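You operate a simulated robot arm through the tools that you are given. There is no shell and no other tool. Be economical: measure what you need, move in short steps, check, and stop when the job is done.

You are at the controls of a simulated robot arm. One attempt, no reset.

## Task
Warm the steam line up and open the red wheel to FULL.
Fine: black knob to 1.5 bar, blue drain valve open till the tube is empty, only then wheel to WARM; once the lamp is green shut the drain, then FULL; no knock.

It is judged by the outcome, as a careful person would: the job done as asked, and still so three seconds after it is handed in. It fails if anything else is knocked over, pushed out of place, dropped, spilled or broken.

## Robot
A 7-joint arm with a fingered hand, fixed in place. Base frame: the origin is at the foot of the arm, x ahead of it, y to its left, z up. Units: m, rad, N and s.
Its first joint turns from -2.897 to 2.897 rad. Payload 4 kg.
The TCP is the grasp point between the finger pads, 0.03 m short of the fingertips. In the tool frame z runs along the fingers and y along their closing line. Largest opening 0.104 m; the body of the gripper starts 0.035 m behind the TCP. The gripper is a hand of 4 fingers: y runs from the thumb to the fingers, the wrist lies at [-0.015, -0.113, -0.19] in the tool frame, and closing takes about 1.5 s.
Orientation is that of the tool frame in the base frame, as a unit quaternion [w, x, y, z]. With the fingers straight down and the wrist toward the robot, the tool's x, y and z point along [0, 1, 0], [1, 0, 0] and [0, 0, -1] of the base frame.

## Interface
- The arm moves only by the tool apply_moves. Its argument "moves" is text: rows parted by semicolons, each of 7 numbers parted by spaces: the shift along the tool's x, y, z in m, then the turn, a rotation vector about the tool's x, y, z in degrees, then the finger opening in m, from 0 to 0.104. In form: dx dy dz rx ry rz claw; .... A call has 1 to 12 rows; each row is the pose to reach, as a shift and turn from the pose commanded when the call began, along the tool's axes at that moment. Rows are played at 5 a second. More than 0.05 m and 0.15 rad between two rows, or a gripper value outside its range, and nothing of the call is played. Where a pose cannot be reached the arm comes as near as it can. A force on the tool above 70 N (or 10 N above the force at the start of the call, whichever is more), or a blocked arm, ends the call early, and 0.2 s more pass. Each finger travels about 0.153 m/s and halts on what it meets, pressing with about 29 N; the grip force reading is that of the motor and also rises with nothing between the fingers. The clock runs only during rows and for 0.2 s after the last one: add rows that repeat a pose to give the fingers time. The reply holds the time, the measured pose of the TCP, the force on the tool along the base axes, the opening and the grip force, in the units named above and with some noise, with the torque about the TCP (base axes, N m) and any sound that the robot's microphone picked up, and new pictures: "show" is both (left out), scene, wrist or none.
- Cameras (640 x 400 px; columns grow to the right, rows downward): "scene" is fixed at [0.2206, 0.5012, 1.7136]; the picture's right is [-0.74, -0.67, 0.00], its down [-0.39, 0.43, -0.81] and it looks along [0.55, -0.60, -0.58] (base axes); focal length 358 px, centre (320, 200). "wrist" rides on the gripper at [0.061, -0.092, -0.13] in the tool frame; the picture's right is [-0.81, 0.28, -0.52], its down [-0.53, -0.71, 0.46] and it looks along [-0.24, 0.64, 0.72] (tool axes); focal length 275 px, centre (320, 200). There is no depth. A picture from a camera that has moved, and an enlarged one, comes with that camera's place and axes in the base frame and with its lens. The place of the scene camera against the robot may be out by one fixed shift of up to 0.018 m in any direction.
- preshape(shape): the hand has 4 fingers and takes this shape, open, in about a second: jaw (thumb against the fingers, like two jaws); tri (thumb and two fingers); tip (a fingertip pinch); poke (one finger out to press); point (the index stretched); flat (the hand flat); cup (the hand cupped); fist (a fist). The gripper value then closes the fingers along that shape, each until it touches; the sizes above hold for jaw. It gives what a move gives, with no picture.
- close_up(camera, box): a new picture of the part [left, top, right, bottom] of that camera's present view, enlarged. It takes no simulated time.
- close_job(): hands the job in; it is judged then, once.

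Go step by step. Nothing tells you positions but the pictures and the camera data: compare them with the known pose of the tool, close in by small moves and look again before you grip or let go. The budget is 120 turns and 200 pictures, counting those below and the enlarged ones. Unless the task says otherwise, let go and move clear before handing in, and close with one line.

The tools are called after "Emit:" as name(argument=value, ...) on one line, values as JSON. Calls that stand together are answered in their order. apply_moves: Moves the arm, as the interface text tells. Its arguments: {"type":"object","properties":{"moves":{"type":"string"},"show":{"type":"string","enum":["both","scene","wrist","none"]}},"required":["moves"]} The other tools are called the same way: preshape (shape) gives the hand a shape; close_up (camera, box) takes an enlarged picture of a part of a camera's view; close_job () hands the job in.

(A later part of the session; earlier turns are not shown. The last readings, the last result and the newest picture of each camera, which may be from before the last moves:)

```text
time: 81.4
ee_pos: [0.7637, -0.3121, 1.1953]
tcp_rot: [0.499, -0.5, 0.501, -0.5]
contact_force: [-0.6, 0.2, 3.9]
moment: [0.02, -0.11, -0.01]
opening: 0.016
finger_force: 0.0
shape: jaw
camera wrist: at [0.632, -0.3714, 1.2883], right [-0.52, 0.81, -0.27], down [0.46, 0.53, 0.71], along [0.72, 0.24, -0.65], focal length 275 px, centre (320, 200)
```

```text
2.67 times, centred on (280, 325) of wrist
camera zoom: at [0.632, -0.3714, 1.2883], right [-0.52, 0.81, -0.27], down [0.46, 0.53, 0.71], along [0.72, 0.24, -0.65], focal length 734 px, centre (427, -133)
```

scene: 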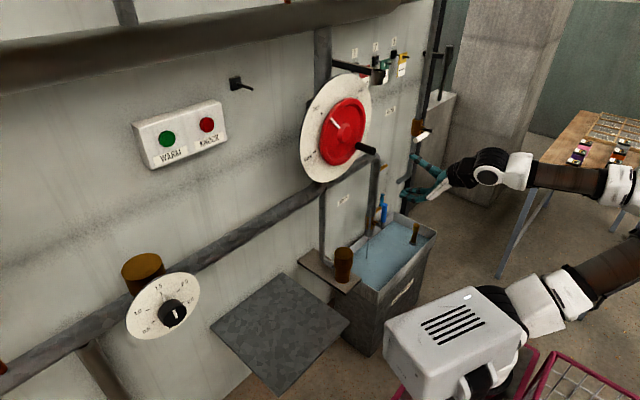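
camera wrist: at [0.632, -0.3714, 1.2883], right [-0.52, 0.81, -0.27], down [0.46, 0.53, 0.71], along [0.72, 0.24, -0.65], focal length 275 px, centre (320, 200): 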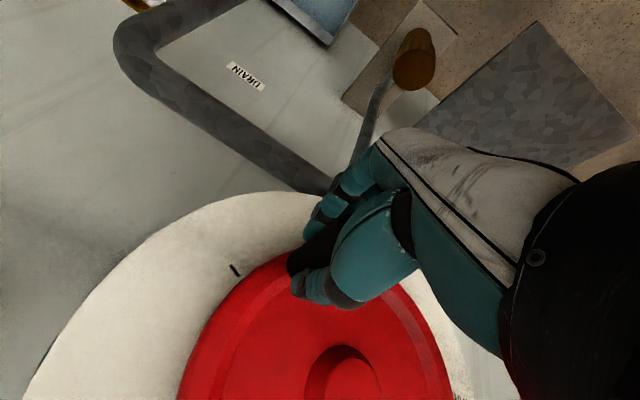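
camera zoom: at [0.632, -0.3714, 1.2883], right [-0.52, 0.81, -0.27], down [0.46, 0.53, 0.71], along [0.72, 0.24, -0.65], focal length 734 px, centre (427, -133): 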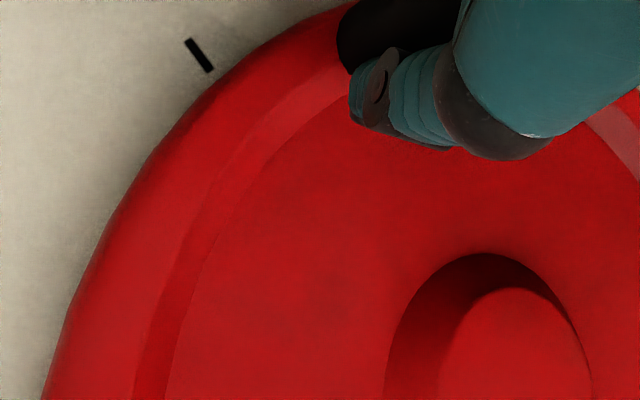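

The fingers straddle the peg. I now place the hub at about (y -0.243, z 1.262), peg radius 0.094 at 4:30. I'll tighten and move it slowly up the arc counter-clockwise by 45°, then check.

Emit:
apply_moves(moves="0 0 0 0 0 0 0.008; 0 0 0 0 0 0 0.008; 0.0055 -0.0061 0 0 0 0 0.008; 0.0105 -0.0126 0 0 0 0 0.008; 0.0149 -0.0195 0 0 0 0 0.008; 0.0187 -0.0268 0 0 0 0 0.008; 0.0219 -0.0343 0 0 0 0 0.008; 0.0243 -0.0422 0 0 0 0 0.008; 0.0261 -0.0502 0 0 0 0 0.008; 0.0271 -0.0583 0 0 0 0 0.008; 0.0275 -0.0665 0 0 0 0 0.008", show="wrist")

Emit:
close_up(camera="scene", box=[296, 70, 392, 190])

```text
time: 83.8
ee_pos: [0.76, -0.3409, 1.2616]
tcp_rot: [0.499, -0.5, 0.501, -0.5]
contact_force: [2.5, -11.2, -6.7]
moment: [-0.23, 0.18, -0.31]
opening: 0.009
finger_force: 0.1
shape: jaw
camera wrist: at [0.6295, -0.4023, 1.3546], right [-0.52, 0.81, -0.27], down [0.46, 0.53, 0.71], along [0.72, 0.24, -0.65], focal length 275 px, centre (320, 200)
```

wrist: 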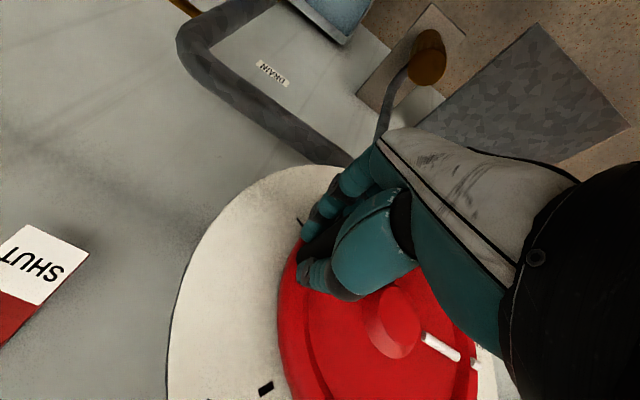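

```text
3.33 times, centred on (344, 130) of scene
camera zoom: at [0.2206, 0.5012, 1.7136], right [-0.74, -0.67, 0.0], down [-0.39, 0.43, -0.81], along [0.55, -0.6, -0.58], focal length 1193 px, centre (240, 433)
```

zoom: 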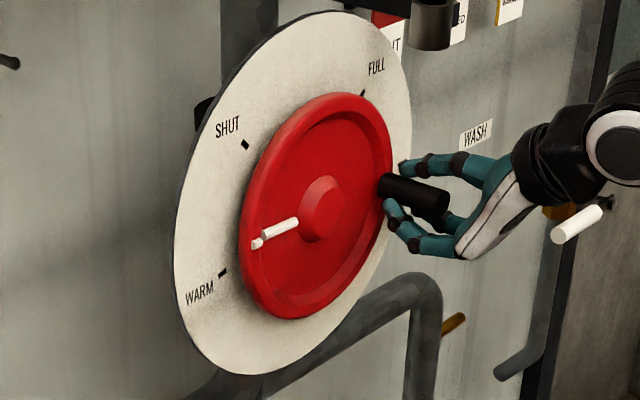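

Wheel is moving smoothly, no sounds. I'll continue another 30° along the arc.

Emit:
apply_moves(moves="-0.003 -0.0082 0 0 0 0 0.008; -0.0045 -0.0163 0 0 0 0 0.008; -0.0065 -0.0243 0 0 0 0 0.008; -0.009 -0.0322 0 0 0 0 0.008; -0.012 -0.0397 0 0 0 0 0.008; -0.016 -0.047 0 0 0 0 0.008", show="wrist")

Emit:
close_up(camera="scene", box=[296, 70, 392, 190])

```text
time: 85.2
ee_pos: [0.7626, -0.3207, 1.3091]
tcp_rot: [-0.5, 0.501, -0.5, 0.498]
contact_force: [-4.0, -2.2, -5.5]
moment: [-0.09, 0.18, -0.06]
opening: 0.009
finger_force: 0.0
shape: jaw
camera wrist: at [0.6316, -0.3817, 1.4021], right [-0.52, 0.81, -0.27], down [0.46, 0.53, 0.71], along [0.72, 0.24, -0.65], focal length 275 px, centre (320, 200)
```

wrist: 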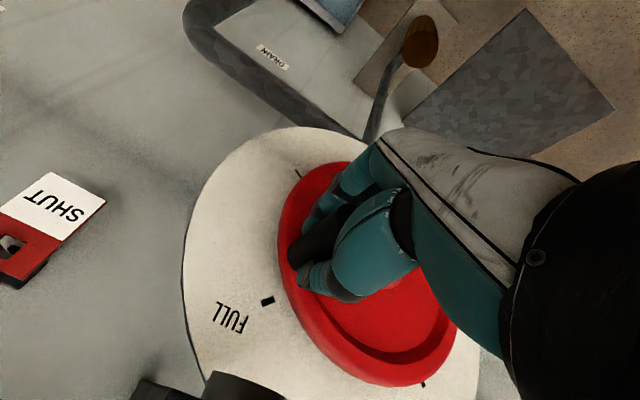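

```text
3.33 times, centred on (344, 130) of scene
camera zoom: at [0.2206, 0.5012, 1.7136], right [-0.74, -0.67, 0.0], down [-0.39, 0.43, -0.81], along [0.55, -0.6, -0.58], focal length 1193 px, centre (240, 433)
```

zoom: 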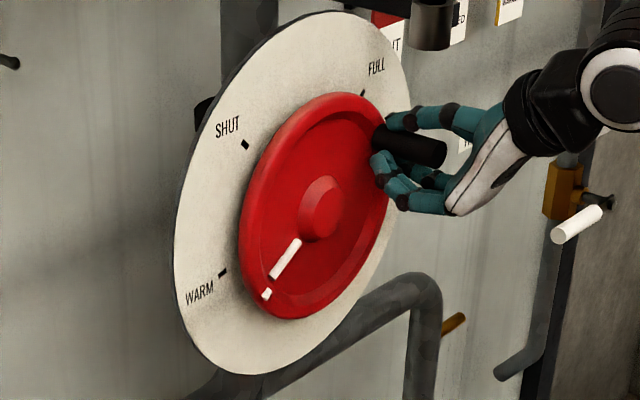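

Working the tick marks through the camera geometry: SHUT is at 45° up-left, FULL at 45° up-right, but WARM is only about 60° from SHUT. The wheel is now about 78°, i.e. past WARM, so I'll bring it back by about 19°.

Emit:
apply_moves(moves="0.004 0.008 0 0 0 0 0.008; 0.008 0.016 0 0 0 0 0.008; 0.011 0.024 0 0 0 0 0.008; 0.0128 0.03 0 0 0 0 0.008", show="none")

Emit:
close_up(camera="scene", box=[296, 70, 392, 190])

Emit:
close_up(camera="scene", box=[110, 90, 250, 180])

```text
time: 86.2
ee_pos: [0.7606, -0.3366, 1.2796]
tcp_rot: [0.499, -0.5, 0.501, -0.5]
contact_force: [-0.7, 3.4, 3.0]
moment: [0.02, -0.07, 0.07]
opening: 0.0087
finger_force: 0.1
shape: jaw
```

```text
3.33 times, centred on (344, 130) of scene
camera zoom: at [0.2206, 0.5012, 1.7136], right [-0.74, -0.67, 0.0], down [-0.39, 0.43, -0.81], along [0.55, -0.6, -0.58], focal length 1193 px, centre (240, 433)
```

zoom: 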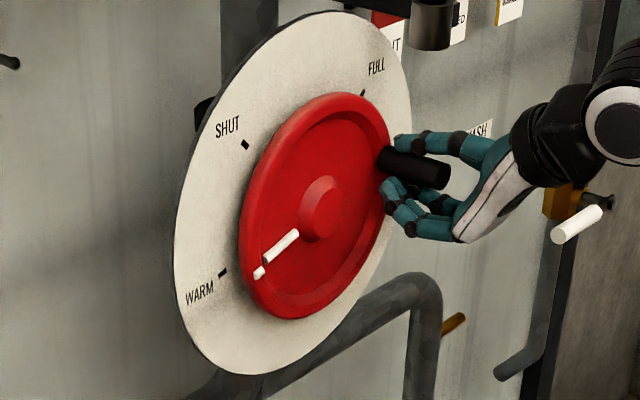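

```text
4.44 times, centred on (180, 135) of scene
camera zoom: at [0.2206, 0.5012, 1.7136], right [-0.74, -0.67, 0.0], down [-0.39, 0.43, -0.81], along [0.55, -0.6, -0.58], focal length 1590 px, centre (942, 489)
```

zoom: 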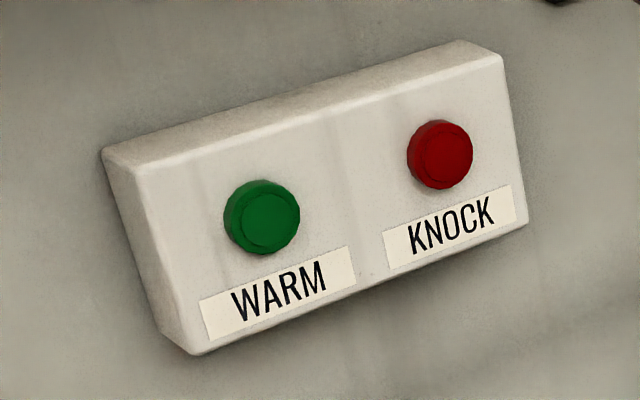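

The pointer is now at about 61°, on WARM within a couple of degrees; no knock. I'll release the peg, back off and wait for the lamp.

Emit:
apply_moves(moves="0 0 0 0 0 0 0.03; 0 0 0 0 0 0 0.06; 0 0 0 0 0 0 0.09; 0 0 0 0 0 0 0.104; 0 0 -0.03 0 0 0 0.104; 0 0 -0.06 0 0 0 0.104; 0 0 -0.1 0 0 0 0.104; 0 0 -0.14 0 0 0 0.104", show="scene")

Emit:
close_up(camera="scene", box=[296, 70, 392, 190])

```text
time: 88.0
ee_pos: [0.6229, -0.3342, 1.2805]
tcp_rot: [0.499, -0.5, 0.501, -0.5]
contact_force: [-0.2, -0.3, 0.1]
moment: [-0.02, 0.02, -0.01]
opening: 0.1035
finger_force: 0.0
shape: jaw
```

scene: 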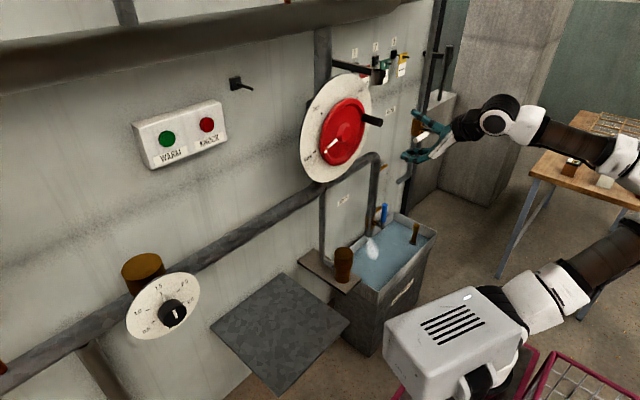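

```text
3.33 times, centred on (344, 130) of scene
camera zoom: at [0.2206, 0.5012, 1.7136], right [-0.74, -0.67, 0.0], down [-0.39, 0.43, -0.81], along [0.55, -0.6, -0.58], focal length 1193 px, centre (240, 433)
```

zoom: 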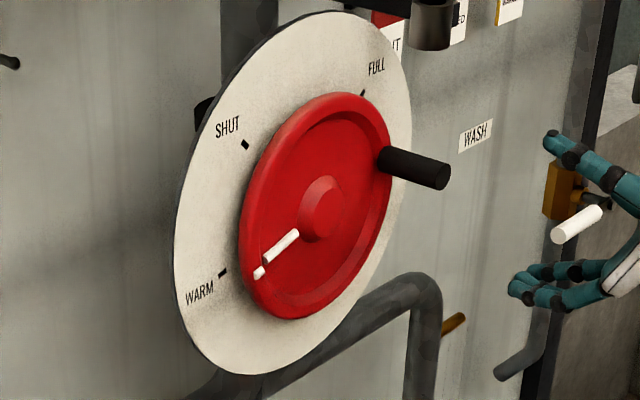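

WARM is set and steam now issues from the drain. While the line warms I'll move to standby to the right of the upright drain lever.

Emit:
apply_moves(moves="0.025 0.0375 0 0 0 0 0.08; 0.05 0.075 0 0 0 0 0.05; 0.075 0.1125 0 0 0 0 0.02; 0.1 0.15 0 0 0 0 0; 0.125 0.1875 0 0 0 0 0; 0.15 0.225 0 0 0 0 0; 0.175 0.2625 0 0 0 0 0; 0.2 0.3 0 0 0 0 0; 0.225 0.3375 0 0 0 0 0; 0.25 0.375 0 0 0 0 0; 0.275 0.4125 0 0 0 0 0; 0.3 0.45 0 0 0 0 0", show="both")

Emit:
close_up(camera="scene", box=[110, 90, 250, 180])

```text
time: 90.6
ee_pos: [0.6197, -0.6397, 0.8338]
tcp_rot: [-0.5, 0.501, -0.5, 0.499]
contact_force: [-1.0, 0.5, -0.5]
moment: [-0.04, -0.02, 0.01]
opening: 0.0
finger_force: 29.1
shape: jaw
out of reach, approached as far as the arm can: row 7, 8, 9, 10
camera wrist: at [0.4901, -0.7002, 0.9257], right [-0.52, 0.81, -0.27], down [0.46, 0.53, 0.71], along [0.72, 0.24, -0.65], focal length 275 px, centre (320, 200)
```

scene: 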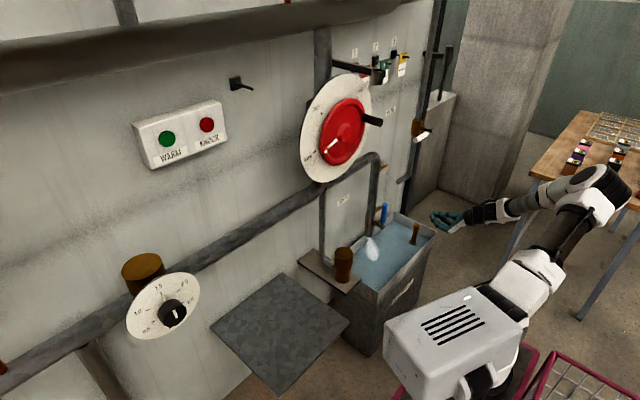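
wrist: 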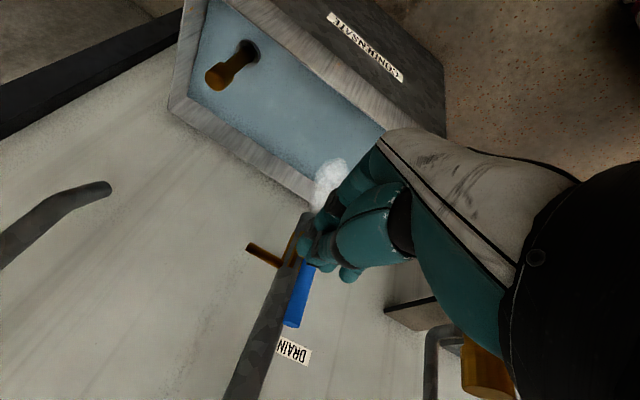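

```text
4.44 times, centred on (180, 135) of scene
camera zoom: at [0.2206, 0.5012, 1.7136], right [-0.74, -0.67, 0.0], down [-0.39, 0.43, -0.81], along [0.55, -0.6, -0.58], focal length 1590 px, centre (942, 489)
```

zoom: 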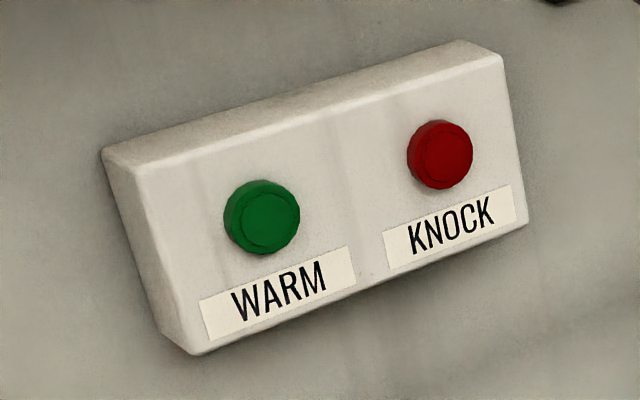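

The green lamp is not lit yet. I'll wait a few seconds at standby.

Emit:
apply_moves(moves="0 0 0 0 0 0 0; 0 0 0 0 0 0 0; 0 0 0 0 0 0 0; 0 0 0 0 0 0 0; 0 0 0 0 0 0 0; 0 0 0 0 0 0 0; 0 0 0 0 0 0 0; 0 0 0 0 0 0 0; 0 0 0 0 0 0 0; 0 0 0 0 0 0 0; 0 0 0 0 0 0 0; 0 0 0 0 0 0 0", show="none")

Emit:
apply_moves(moves="0 0 0 0 0 0 0; 0 0 0 0 0 0 0; 0 0 0 0 0 0 0; 0 0 0 0 0 0 0; 0 0 0 0 0 0 0; 0 0 0 0 0 0 0; 0 0 0 0 0 0 0; 0 0 0 0 0 0 0; 0 0 0 0 0 0 0; 0 0 0 0 0 0 0; 0 0 0 0 0 0 0; 0 0 0 0 0 0 0", show="none")

Emit:
close_up(camera="scene", box=[110, 90, 250, 180])

```text
time: 93.2
ee_pos: [0.6204, -0.64, 0.8329]
tcp_rot: [0.499, -0.5, 0.501, -0.5]
contact_force: [0.4, 0.6, -0.1]
moment: [0.03, -0.02, 0.01]
opening: 0.0
finger_force: 29.3
shape: jaw
```

```text
time: 95.8
ee_pos: [0.6193, -0.641, 0.834]
tcp_rot: [0.499, -0.5, 0.501, -0.5]
contact_force: [0.0, 0.3, -0.2]
moment: [-0.02, -0.02, 0.01]
opening: 0.0001
finger_force: 28.7
shape: jaw
```

```text
4.44 times, centred on (180, 135) of scene
camera zoom: at [0.2206, 0.5012, 1.7136], right [-0.74, -0.67, 0.0], down [-0.39, 0.43, -0.81], along [0.55, -0.6, -0.58], focal length 1590 px, centre (942, 489)
```

zoom: 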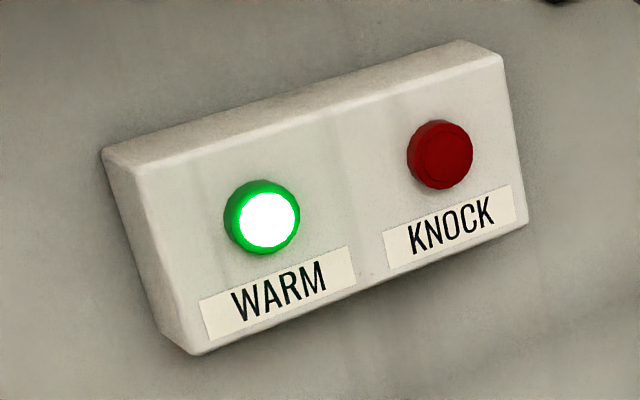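

The WARM lamp is green. Now I'll bring the closed fingers in to the right of the upright drain handle.

Emit:
apply_moves(moves="0 0.01 0.03 0 0 0 0; 0 0.02 0.065 0 0 0 0; 0 0.03 0.1 0 0 0 0; 0 0.038 0.135 0 0 0 0; 0 0.038 0.155 0 0 0 0", show="wrist")

Emit:
close_up(camera="scene", box=[340, 170, 420, 230])

```text
time: 97.0
ee_pos: [0.775, -0.6387, 0.7931]
tcp_rot: [0.5, -0.5, 0.501, -0.499]
contact_force: [0.5, -0.5, -0.4]
moment: [-0.03, 0.02, 0.05]
opening: 0.0001
finger_force: 29.7
shape: jaw
camera wrist: at [0.6452, -0.6984, 0.8859], right [-0.52, 0.81, -0.27], down [0.46, 0.53, 0.71], along [0.72, 0.24, -0.65], focal length 275 px, centre (320, 200)
```

wrist: 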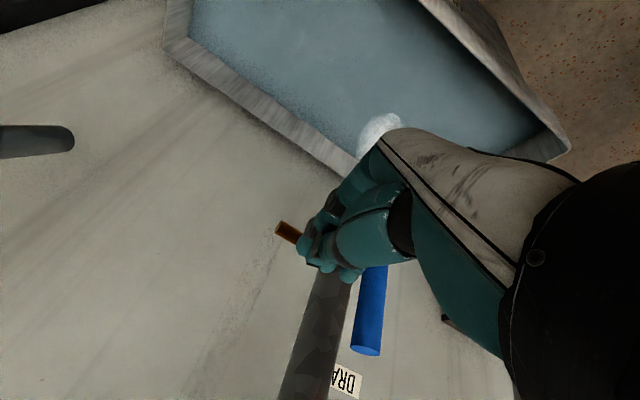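

```text
6.67 times, centred on (380, 200) of scene
camera zoom: at [0.2206, 0.5012, 1.7136], right [-0.74, -0.67, 0.0], down [-0.39, 0.43, -0.81], along [0.55, -0.6, -0.58], focal length 2386 px, centre (-80, 200)
```

zoom: 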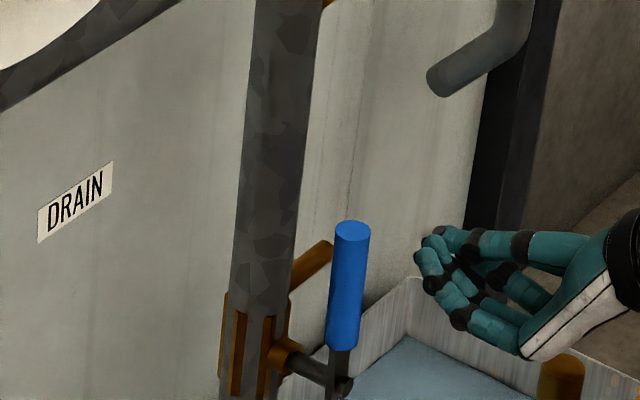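

Emit:
apply_moves(moves="0 0 0.014 0 0 0 0; 0 0 0.027 0 0 0 0; -0.014 0 0.027 0 0 0 0; -0.027 -0.002 0.027 0 0 0 0; -0.04 -0.007 0.027 0 0 0 0; -0.054 -0.011 0.027 0 0 0 0; -0.068 -0.013 0.027 0 0 0 0; -0.082 -0.013 0.027 0 0 0 0", show="wrist")

Emit:
close_up(camera="scene", box=[340, 170, 420, 230])

```text
time: 98.8
ee_pos: [0.8005, -0.5526, 0.8042]
tcp_rot: [0.499, -0.5, 0.501, -0.499]
contact_force: [-0.6, -1.6, 0.7]
moment: [0.0, 0.01, 0.03]
opening: 0.0001
finger_force: 28.6
shape: jaw
camera wrist: at [0.6699, -0.6131, 0.8971], right [-0.52, 0.81, -0.27], down [0.46, 0.53, 0.71], along [0.72, 0.24, -0.65], focal length 275 px, centre (320, 200)
```

wrist: 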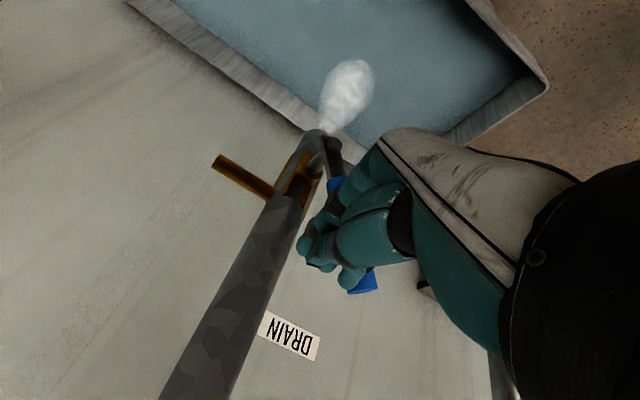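

```text
6.67 times, centred on (380, 200) of scene
camera zoom: at [0.2206, 0.5012, 1.7136], right [-0.74, -0.67, 0.0], down [-0.39, 0.43, -0.81], along [0.55, -0.6, -0.58], focal length 2386 px, centre (-80, 200)
```

zoom: 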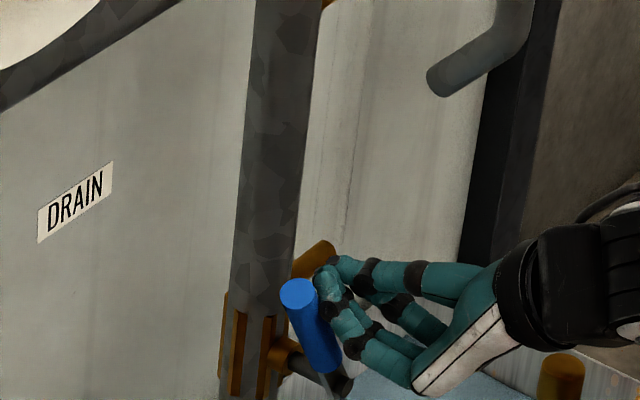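

Lever is moving left and down (~60°). Continuing along the arc.

Emit:
apply_moves(moves="-0.014 0.003 0 0 0 0 0; -0.029 0.008 0 0 0 0 0; -0.042 0.015 0 0 0 0 0; -0.054 0.023 0 0 0 0 0; -0.064 0.033 0 0 0 0 0; -0.073 0.045 0 0 0 0 0; -0.08 0.057 0 0 0 0 0; -0.085 0.068 0 0 0 0 0", show="wrist")

Emit:
close_up(camera="scene", box=[340, 190, 420, 250])

```text
time: 100.6
ee_pos: [0.7988, -0.473, 0.7415]
tcp_rot: [0.497, -0.502, 0.504, -0.498]
contact_force: [-0.8, -0.2, 0.2]
moment: [0.01, -0.01, 0.0]
opening: 0.0
finger_force: 28.9
shape: jaw
out of reach, approached as far as the arm can: row 8
camera wrist: at [0.6698, -0.5326, 0.8353], right [-0.52, 0.81, -0.27], down [0.46, 0.53, 0.71], along [0.72, 0.24, -0.65], focal length 275 px, centre (320, 200)
```

wrist: 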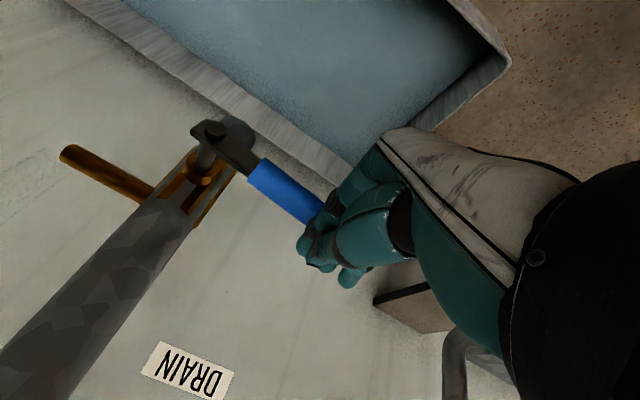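

```text
6.67 times, centred on (380, 220) of scene
camera zoom: at [0.2206, 0.5012, 1.7136], right [-0.74, -0.67, 0.0], down [-0.39, 0.43, -0.81], along [0.55, -0.6, -0.58], focal length 2386 px, centre (-80, 67)
```

zoom: 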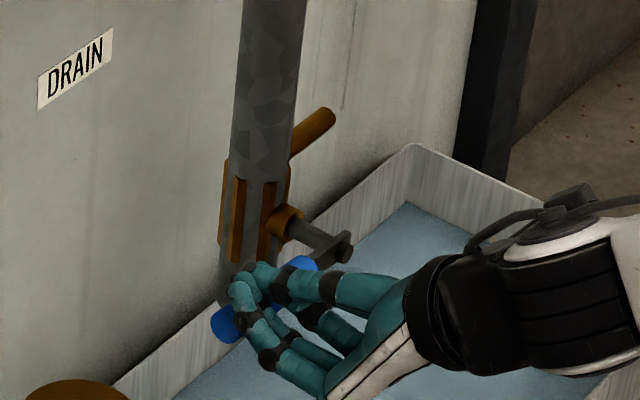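

Steam has stopped; the lever is about 3° short of horizontal. I'll press down slightly by pitching the fingers.

Emit:
apply_moves(moves="-0.005 0.003 0 -4 0 0 0; -0.008 0.006 0 -8 0 0 0; -0.008 0.01 0 -12 0 0 0; -0.008 0.014 0 -14 0 0 0", show="none")

Emit:
close_up(camera="scene", box=[340, 190, 420, 250])

```text
time: 101.6
ee_pos: [0.8003, -0.4645, 0.7284]
tcp_rot: [0.434, -0.557, 0.558, -0.435]
contact_force: [-2.6, 0.4, 2.4]
moment: [0.03, 0.04, 0.02]
opening: 0.0
finger_force: 29.6
shape: jaw
```

```text
6.67 times, centred on (380, 220) of scene
camera zoom: at [0.2206, 0.5012, 1.7136], right [-0.74, -0.67, 0.0], down [-0.39, 0.43, -0.81], along [0.55, -0.6, -0.58], focal length 2386 px, centre (-80, 67)
```

zoom: 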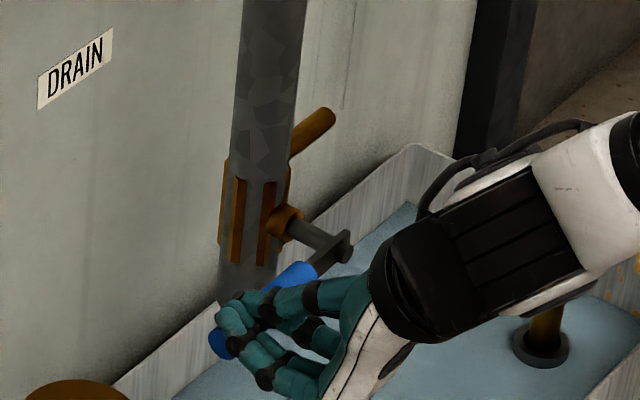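

The handle is now level as at the start. I'll lift off, back away and check, levelling the hand.

Emit:
apply_moves(moves="0 -0.02 -0.005 0 0 0 0; 0 -0.04 -0.015 3 0 0 0; 0 -0.05 -0.05 8 0 0 0; 0 -0.06 -0.09 14 0 0 0; 0 -0.07 -0.13 14 0 0 0; 0 -0.1 -0.16 14 0 0 0; 0 -0.14 -0.18 14 0 0 0", show="wrist")

Emit:
close_up(camera="scene", box=[340, 190, 420, 250])

Emit:
close_up(camera="scene", box=[110, 90, 250, 180])

```text
time: 103.2
ee_pos: [0.6613, -0.4671, 0.9062]
tcp_rot: [0.499, -0.5, 0.501, -0.499]
contact_force: [0.0, 0.3, -0.9]
moment: [0.02, 0.01, -0.01]
opening: 0.0003
finger_force: 29.2
shape: jaw
camera wrist: at [0.5305, -0.527, 0.9993], right [-0.52, 0.81, -0.27], down [0.46, 0.53, 0.71], along [0.72, 0.24, -0.65], focal length 275 px, centre (320, 200)
```

wrist: 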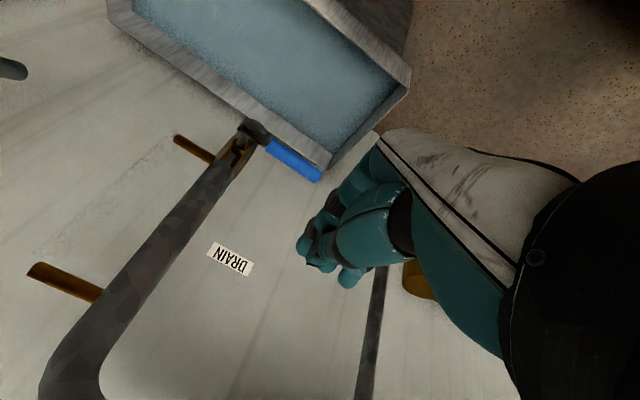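

```text
6.67 times, centred on (380, 220) of scene
camera zoom: at [0.2206, 0.5012, 1.7136], right [-0.74, -0.67, 0.0], down [-0.39, 0.43, -0.81], along [0.55, -0.6, -0.58], focal length 2386 px, centre (-80, 67)
```

zoom: 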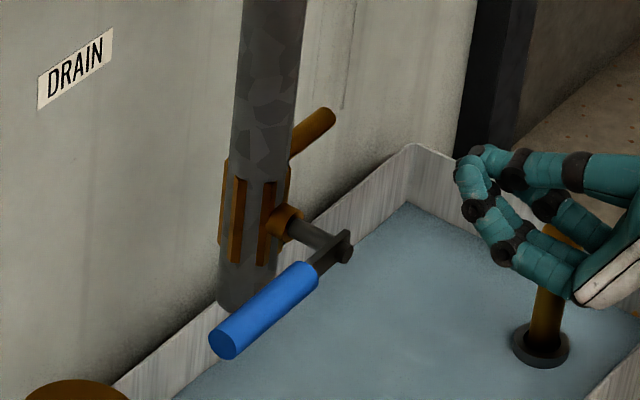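

```text
4.44 times, centred on (180, 135) of scene
camera zoom: at [0.2206, 0.5012, 1.7136], right [-0.74, -0.67, 0.0], down [-0.39, 0.43, -0.81], along [0.55, -0.6, -0.58], focal length 1590 px, centre (942, 489)
```

zoom: 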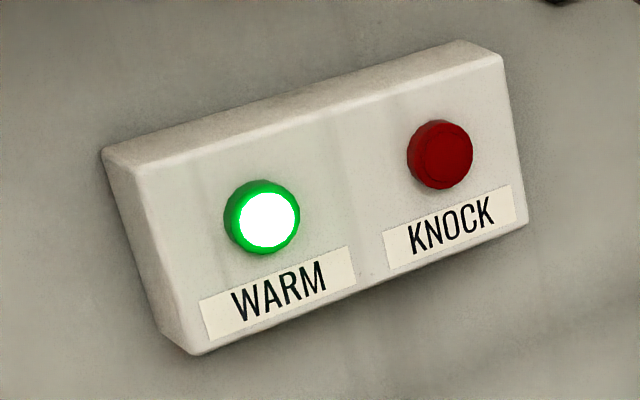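

The drain is shut exactly as originally and the lamp is still green. Next I'll return to below the wheel peg with fingers closed, and inspect the area above it (a black bracket near FULL needs clearance).

Emit:
apply_moves(moves="-0.015 -0.04 -0.01 0 0 0 0; -0.03 -0.08 -0.02 0 0 0 0; -0.045 -0.12 -0.02 0 0 0 0; -0.06 -0.16 -0.02 0 0 0 0; -0.075 -0.2 -0.02 0 0 0 0; -0.09 -0.24 -0.02 0 0 0 0; -0.105 -0.28 -0.02 0 0 0 0; -0.12 -0.315 -0.01 0 0 0 0", show="both")

Emit:
close_up(camera="scene", box=[300, 50, 420, 160])

```text
time: 105.0
ee_pos: [0.6563, -0.3411, 1.2219]
tcp_rot: [0.498, -0.5, 0.503, -0.499]
contact_force: [0.1, -0.4, -0.5]
moment: [0.03, 0.0, 0.01]
opening: 0.0
finger_force: 28.9
shape: jaw
camera wrist: at [0.5245, -0.4013, 1.3149], right [-0.52, 0.81, -0.27], down [0.46, 0.53, 0.71], along [0.72, 0.24, -0.65], focal length 275 px, centre (320, 200)
```

scene: 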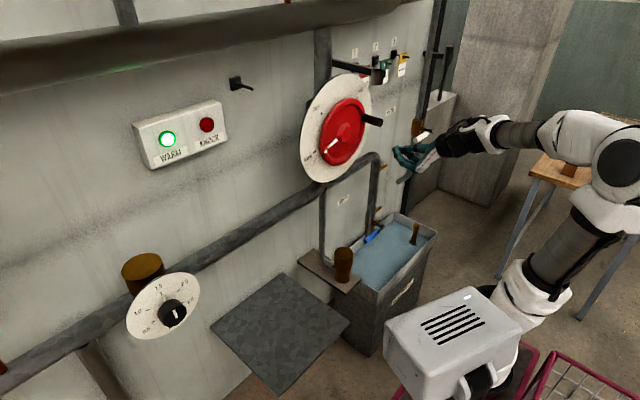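
wrist: 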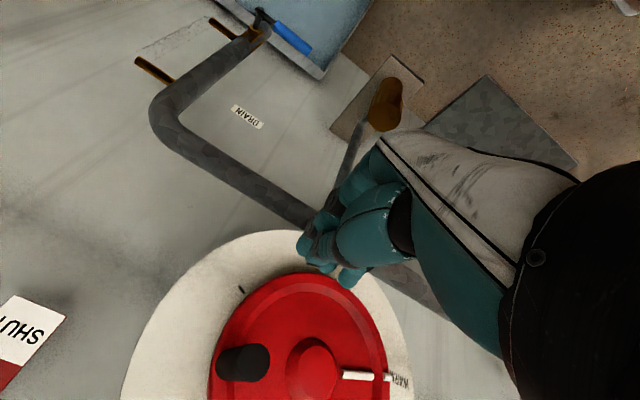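

```text
3.64 times, centred on (360, 105) of scene
camera zoom: at [0.2206, 0.5012, 1.7136], right [-0.74, -0.67, 0.0], down [-0.39, 0.43, -0.81], along [0.55, -0.6, -0.58], focal length 1301 px, centre (174, 546)
```

zoom: 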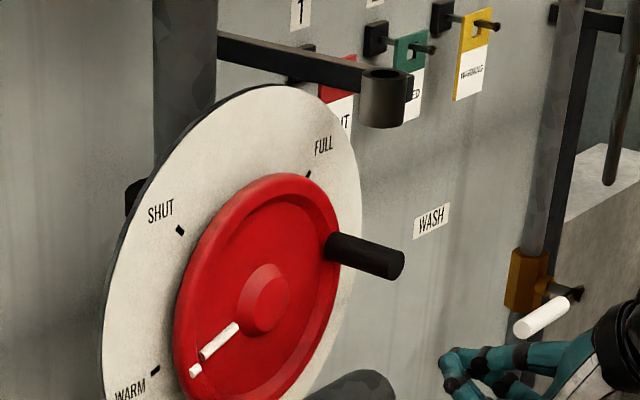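

The cup bracket sits above-right at about (0.77, -0.335, 1.40), so I'll keep the hand below it. I'll push the peg up from below with closed fingers, slowly, through the first part of the arc.

Emit:
apply_moves(moves="0.002 -0.003 0.03 0 0 0 0; 0.004 -0.007 0.065 0 0 0 0; 0.004 -0.007 0.094 0 0 0 0; 0.003 -0.02 0.094 0 0 0 0; 0.001 -0.0334 0.094 0 0 0 0; 0.0014 -0.045 0.094 0 0 0 0; 0.0014 -0.0558 0.094 0 0 0 0; 0 -0.066 0.094 0 0 0 0; -0.003 -0.076 0.094 0 0 0 0; -0.007 -0.084 0.094 0 0 0 0; -0.012 -0.092 0.094 0 0 0 0", show="wrist")

Emit:
close_up(camera="scene", box=[300, 50, 420, 180])

```text
time: 107.4
ee_pos: [0.7479, -0.33, 1.3135]
tcp_rot: [-0.5, 0.5, -0.5, 0.5]
contact_force: [-1.5, 4.0, -10.7]
moment: [-0.2, 0.2, 0.14]
opening: 0.0
finger_force: 28.6
shape: jaw
camera wrist: at [0.6165, -0.3914, 1.4056], right [-0.52, 0.81, -0.27], down [0.46, 0.53, 0.71], along [0.72, 0.24, -0.65], focal length 275 px, centre (320, 200)
```

wrist: 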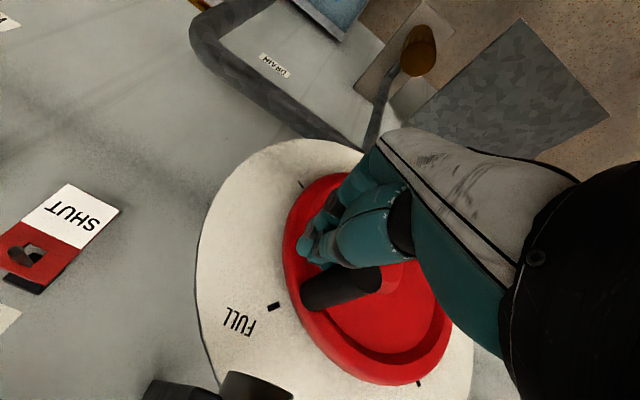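

```text
3.08 times, centred on (360, 115) of scene
camera zoom: at [0.2206, 0.5012, 1.7136], right [-0.74, -0.67, 0.0], down [-0.39, 0.43, -0.81], along [0.55, -0.6, -0.58], focal length 1101 px, centre (197, 462)
```

zoom: 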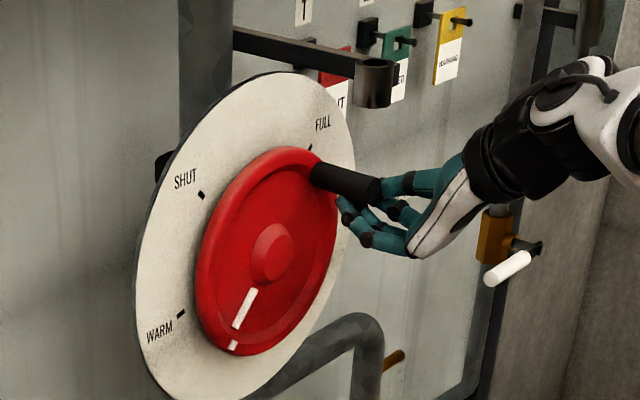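

Peg is about 50° up and all is quiet. Continuing over the top, pushing left while staying below the cup bracket.

Emit:
apply_moves(moves="-0.008 -0.0075 0 0 0 0 0; -0.017 -0.0145 0 0 0 0 0; -0.028 -0.0205 0 0 0 0 0; -0.04 -0.0265 0 0 0 0 0; -0.053 -0.0335 0 0 0 0 0; -0.065 -0.0405 0 0 0 0 0; -0.081 -0.0475 0 0 0 0 0", show="wrist")

Emit:
close_up(camera="scene", box=[300, 50, 420, 180])

```text
time: 109.0
ee_pos: [0.7469, -0.2503, 1.3621]
tcp_rot: [0.499, -0.5, 0.501, -0.5]
contact_force: [-2.6, -7.4, -5.3]
moment: [-0.34, 0.17, -0.04]
opening: 0.0001
finger_force: 29.1
shape: jaw
camera wrist: at [0.6173, -0.3103, 1.4543], right [-0.52, 0.81, -0.27], down [0.46, 0.53, 0.71], along [0.72, 0.24, -0.65], focal length 275 px, centre (320, 200)
```

wrist: 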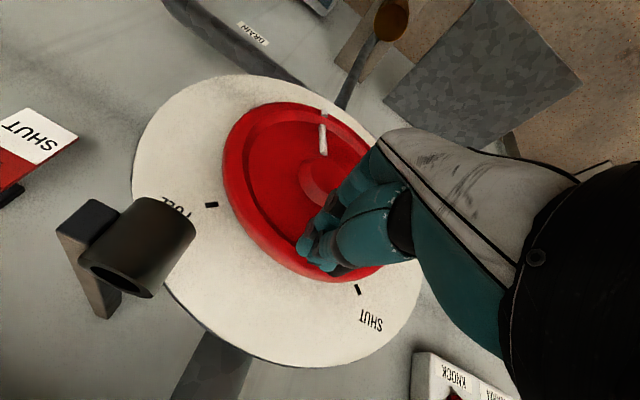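

```text
3.08 times, centred on (360, 115) of scene
camera zoom: at [0.2206, 0.5012, 1.7136], right [-0.74, -0.67, 0.0], down [-0.39, 0.43, -0.81], along [0.55, -0.6, -0.58], focal length 1101 px, centre (197, 462)
```

zoom: 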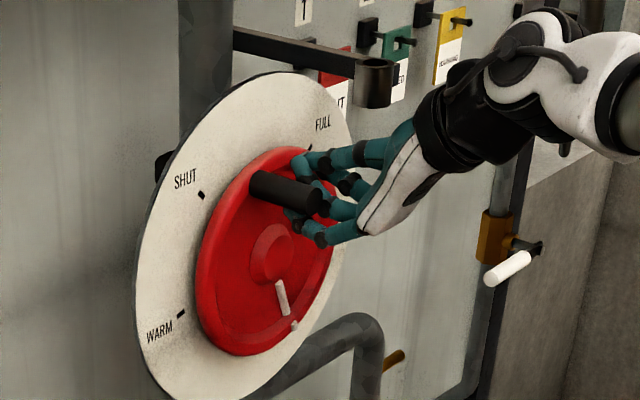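

Past the top. Continuing left and then down.

Emit:
apply_moves(moves="-0.018 -0.0024 0 0 0 0 0; -0.032 -0.0005 0 0 0 0 0; -0.0455 0.0052 0 0 0 0 0; -0.0588 0.0125 0 0 0 0 0; -0.0707 0.0218 0 0 0 0 0; -0.081 0.032 0 0 0 0 0", show="wrist")

Emit:
close_up(camera="scene", box=[300, 50, 420, 180])

```text
time: 110.4
ee_pos: [0.7475, -0.1672, 1.3309]
tcp_rot: [0.5, -0.5, 0.501, -0.499]
contact_force: [-1.8, 4.2, 4.9]
moment: [0.16, 0.12, -0.01]
opening: 0.0
finger_force: 29.1
shape: jaw
camera wrist: at [0.617, -0.2277, 1.4228], right [-0.52, 0.81, -0.27], down [0.46, 0.53, 0.71], along [0.72, 0.24, -0.65], focal length 275 px, centre (320, 200)
```

wrist: 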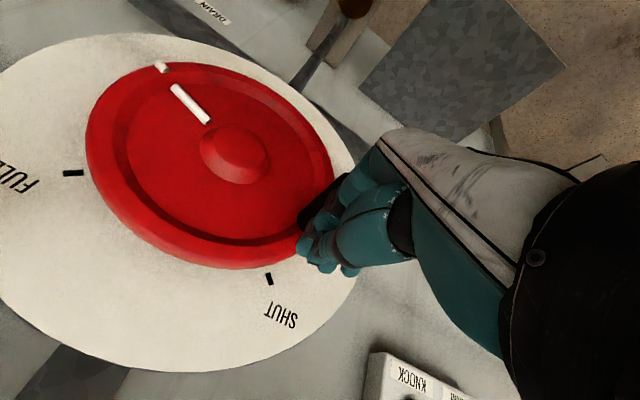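

```text
3.08 times, centred on (360, 115) of scene
camera zoom: at [0.2206, 0.5012, 1.7136], right [-0.74, -0.67, 0.0], down [-0.39, 0.43, -0.81], along [0.55, -0.6, -0.58], focal length 1101 px, centre (197, 462)
```

zoom: 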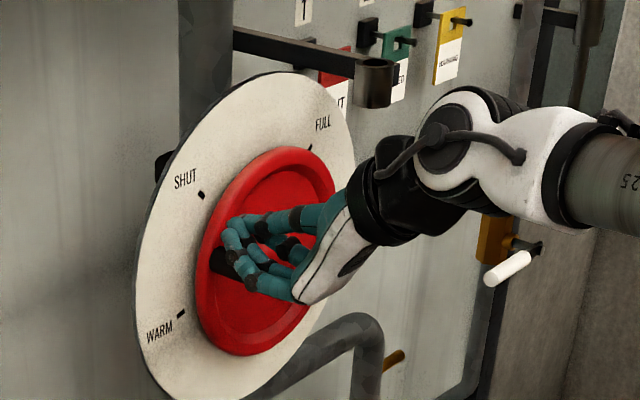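

Emit:
apply_moves(moves="-0.0065 0.012 0 0 0 0 0; -0.0127 0.0243 0 0 0 0 0; -0.0182 0.037 0 0 0 0 0; -0.0212 0.049 0 0 0 0 0; -0.0238 0.0605 0 0 0 0 0", show="wrist")

Emit:
close_up(camera="scene", box=[300, 50, 420, 180])

```text
time: 111.6
ee_pos: [0.7467, -0.1439, 1.2694]
tcp_rot: [0.5, -0.5, 0.5, -0.5]
contact_force: [-1.4, 1.5, 3.6]
moment: [0.03, 0.06, 0.01]
opening: 0.0
finger_force: 29.4
shape: jaw
camera wrist: at [0.6158, -0.2048, 1.3628], right [-0.52, 0.81, -0.27], down [0.46, 0.53, 0.71], along [0.72, 0.24, -0.65], focal length 275 px, centre (320, 200)
```

wrist: 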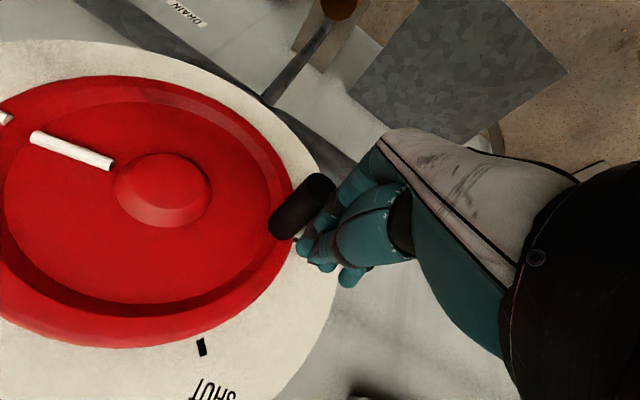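

```text
3.08 times, centred on (360, 115) of scene
camera zoom: at [0.2206, 0.5012, 1.7136], right [-0.74, -0.67, 0.0], down [-0.39, 0.43, -0.81], along [0.55, -0.6, -0.58], focal length 1101 px, centre (197, 462)
```

zoom: 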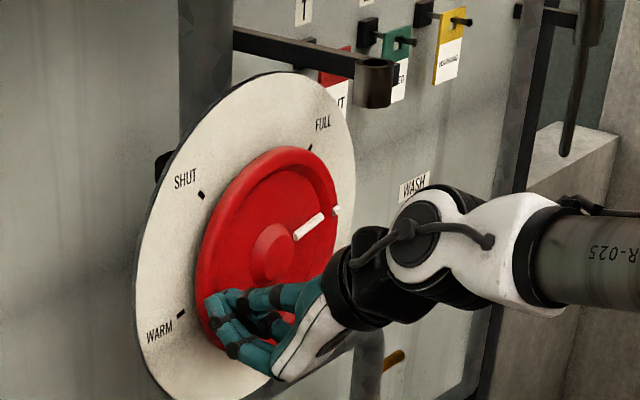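

About 36° remain to FULL. I'll do most of it, then check.

Emit:
apply_moves(moves="-0.0006 0.0084 0 0 0 0 0; 0 0.02 0 0 0 0 0; 0.002 0.0324 0 0 0 0 0; 0.005 0.0434 0 0 0 0 0", show="wrist")

Emit:
close_up(camera="scene", box=[300, 50, 420, 180])

```text
time: 112.6
ee_pos: [0.7472, -0.1501, 1.2261]
tcp_rot: [0.499, -0.501, 0.501, -0.5]
contact_force: [-0.4, 3.1, 0.7]
moment: [-0.01, 0.05, -0.04]
opening: 0.0
finger_force: 29.1
shape: jaw
camera wrist: at [0.616, -0.2096, 1.3189], right [-0.52, 0.81, -0.27], down [0.46, 0.53, 0.71], along [0.72, 0.24, -0.65], focal length 275 px, centre (320, 200)
```

wrist: 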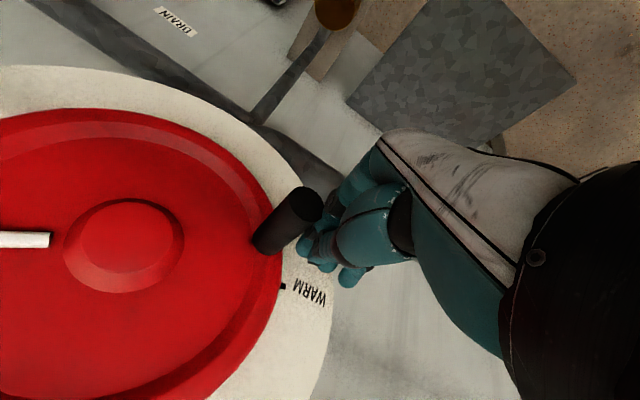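

```text
3.08 times, centred on (360, 115) of scene
camera zoom: at [0.2206, 0.5012, 1.7136], right [-0.74, -0.67, 0.0], down [-0.39, 0.43, -0.81], along [0.55, -0.6, -0.58], focal length 1101 px, centre (197, 462)
```

zoom: 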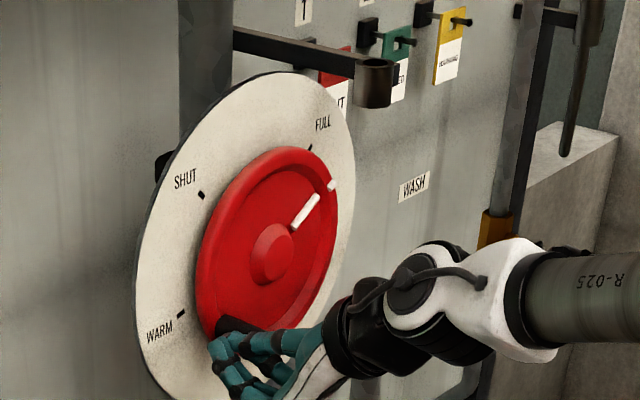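

About 17° remain. Small further pushes.

Emit:
apply_moves(moves="0.004 0.008 0 0 0 0 0; 0.009 0.015 0 0 0 0 0; 0.015 0.022 0 0 0 0 0; 0.015 0.022 0 0 0 0 0", show="none")

Emit:
close_up(camera="scene", box=[300, 50, 420, 180])

```text
time: 113.6
ee_pos: [0.746, -0.1639, 1.2026]
tcp_rot: [-0.5, 0.5, -0.5, 0.5]
contact_force: [-0.7, 8.8, -0.3]
moment: [0.05, -0.03, 0.04]
opening: 0.0
finger_force: 28.9
shape: jaw
```

```text
3.08 times, centred on (360, 115) of scene
camera zoom: at [0.2206, 0.5012, 1.7136], right [-0.74, -0.67, 0.0], down [-0.39, 0.43, -0.81], along [0.55, -0.6, -0.58], focal length 1101 px, centre (197, 462)
```

zoom: 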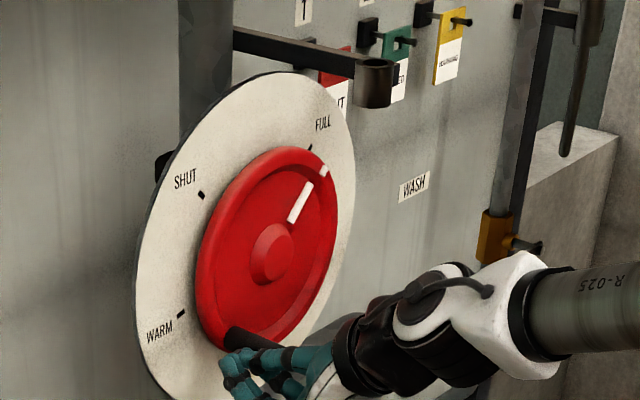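

Within about 4° of FULL. One last small push.

Emit:
apply_moves(moves="0.003 0.003 0 0 0 0 0; 0.007 0.006 0 0 0 0 0; 0.007 0.006 0 0 0 0 0", show="none")

Emit:
close_up(camera="scene", box=[320, 70, 392, 160])

```text
time: 114.4
ee_pos: [0.7479, -0.1676, 1.1977]
tcp_rot: [-0.5, 0.503, -0.499, 0.498]
contact_force: [-2.4, 40.7, 9.0]
moment: [0.03, -0.08, 0.28]
opening: 0.0001
finger_force: 29.0
shape: jaw
```

```text
4.44 times, centred on (356, 115) of scene
camera zoom: at [0.2206, 0.5012, 1.7136], right [-0.74, -0.67, 0.0], down [-0.39, 0.43, -0.81], along [0.55, -0.6, -0.58], focal length 1590 px, centre (160, 578)
```

zoom: 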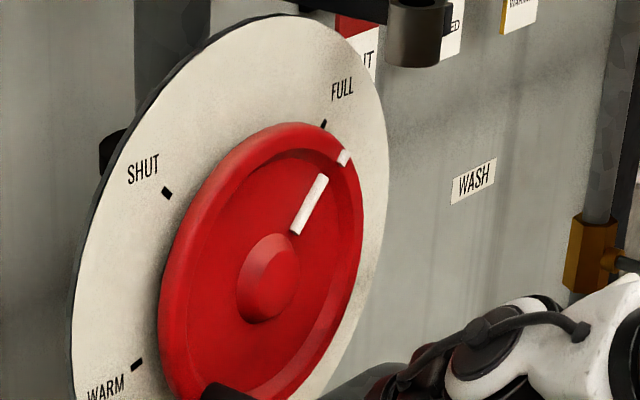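

The force rose to 40 N: the wheel is against its end stop at FULL. I'll back off left, then away from the wall, and check everything.

Emit:
apply_moves(moves="-0.01 -0.004 0 0 0 0 0; -0.025 -0.004 0 0 0 0 0; -0.03 -0.004 -0.03 0 0 0 0; -0.03 -0.004 -0.07 0 0 0 0; -0.03 -0.004 -0.11 0 0 0 0; -0.03 -0.004 -0.14 0 0 0 0; -0.03 -0.004 -0.17 0 0 0 0", show="both")

Emit:
close_up(camera="scene", box=[296, 70, 392, 190])

Emit:
close_up(camera="scene", box=[110, 90, 250, 180])

Emit:
close_up(camera="scene", box=[130, 265, 210, 315])

```text
time: 116.0
ee_pos: [0.5804, -0.1438, 1.2084]
tcp_rot: [0.499, -0.501, 0.502, -0.498]
contact_force: [1.3, -0.2, 0.2]
moment: [0.0, 0.01, 0.02]
opening: 0.0001
finger_force: 28.8
shape: jaw
out of reach, approached as far as the arm can: row 7
camera wrist: at [0.4504, -0.2041, 1.3016], right [-0.52, 0.81, -0.27], down [0.46, 0.53, 0.71], along [0.72, 0.24, -0.65], focal length 275 px, centre (320, 200)
```

scene: 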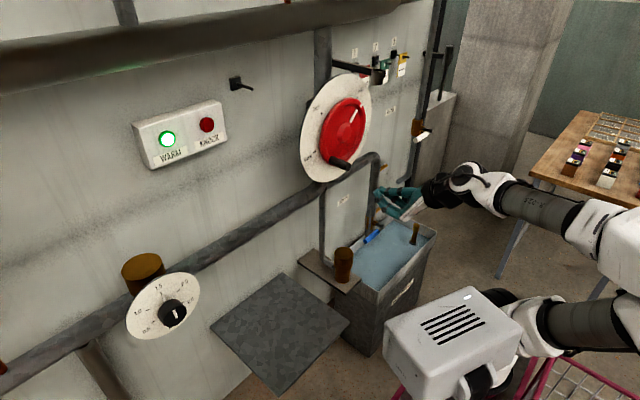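
wrist: 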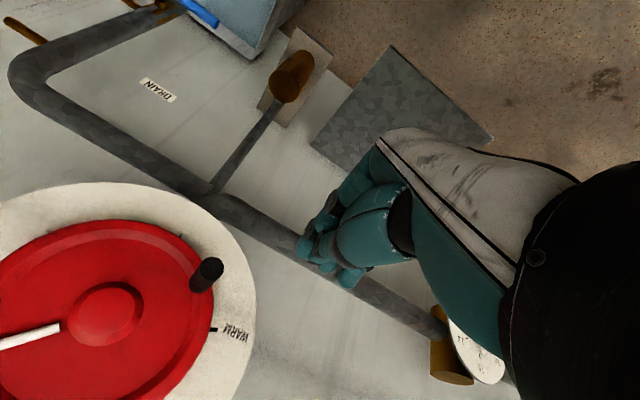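

```text
3.33 times, centred on (344, 130) of scene
camera zoom: at [0.2206, 0.5012, 1.7136], right [-0.74, -0.67, 0.0], down [-0.39, 0.43, -0.81], along [0.55, -0.6, -0.58], focal length 1193 px, centre (240, 433)
```

zoom: 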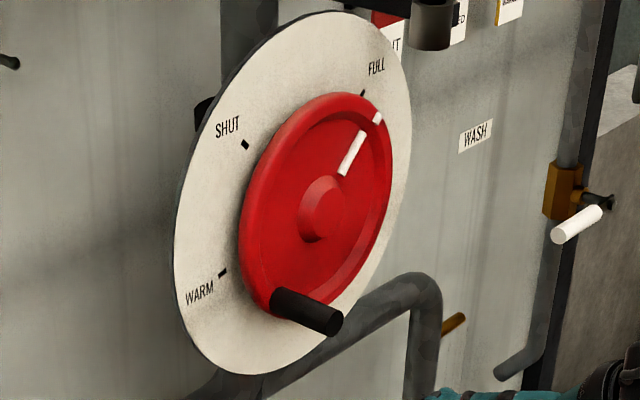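

```text
4.44 times, centred on (180, 135) of scene
camera zoom: at [0.2206, 0.5012, 1.7136], right [-0.74, -0.67, 0.0], down [-0.39, 0.43, -0.81], along [0.55, -0.6, -0.58], focal length 1590 px, centre (942, 489)
```

zoom: 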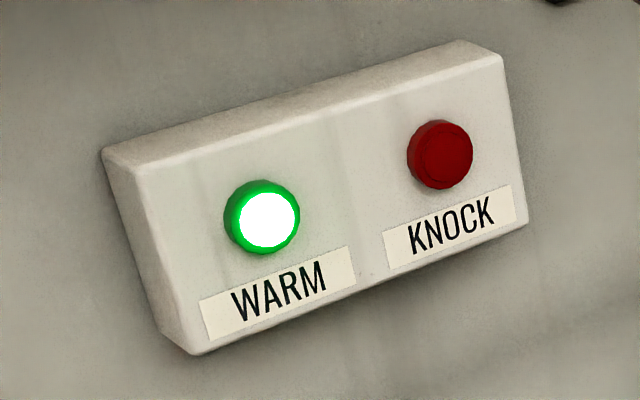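

```text
8.00 times, centred on (170, 290) of scene
camera zoom: at [0.2206, 0.5012, 1.7136], right [-0.74, -0.67, 0.0], down [-0.39, 0.43, -0.81], along [0.55, -0.6, -0.58], focal length 2863 px, centre (1520, -520)
```

zoom: 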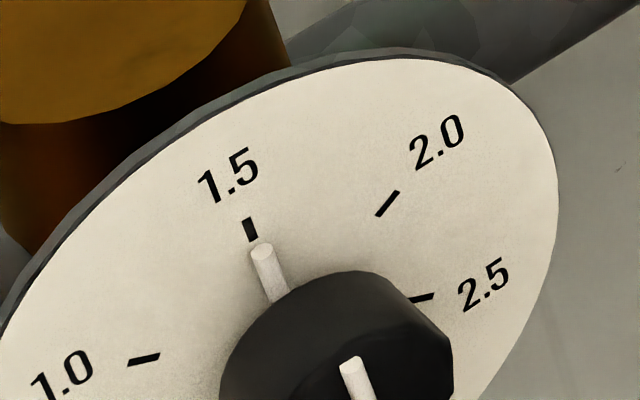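

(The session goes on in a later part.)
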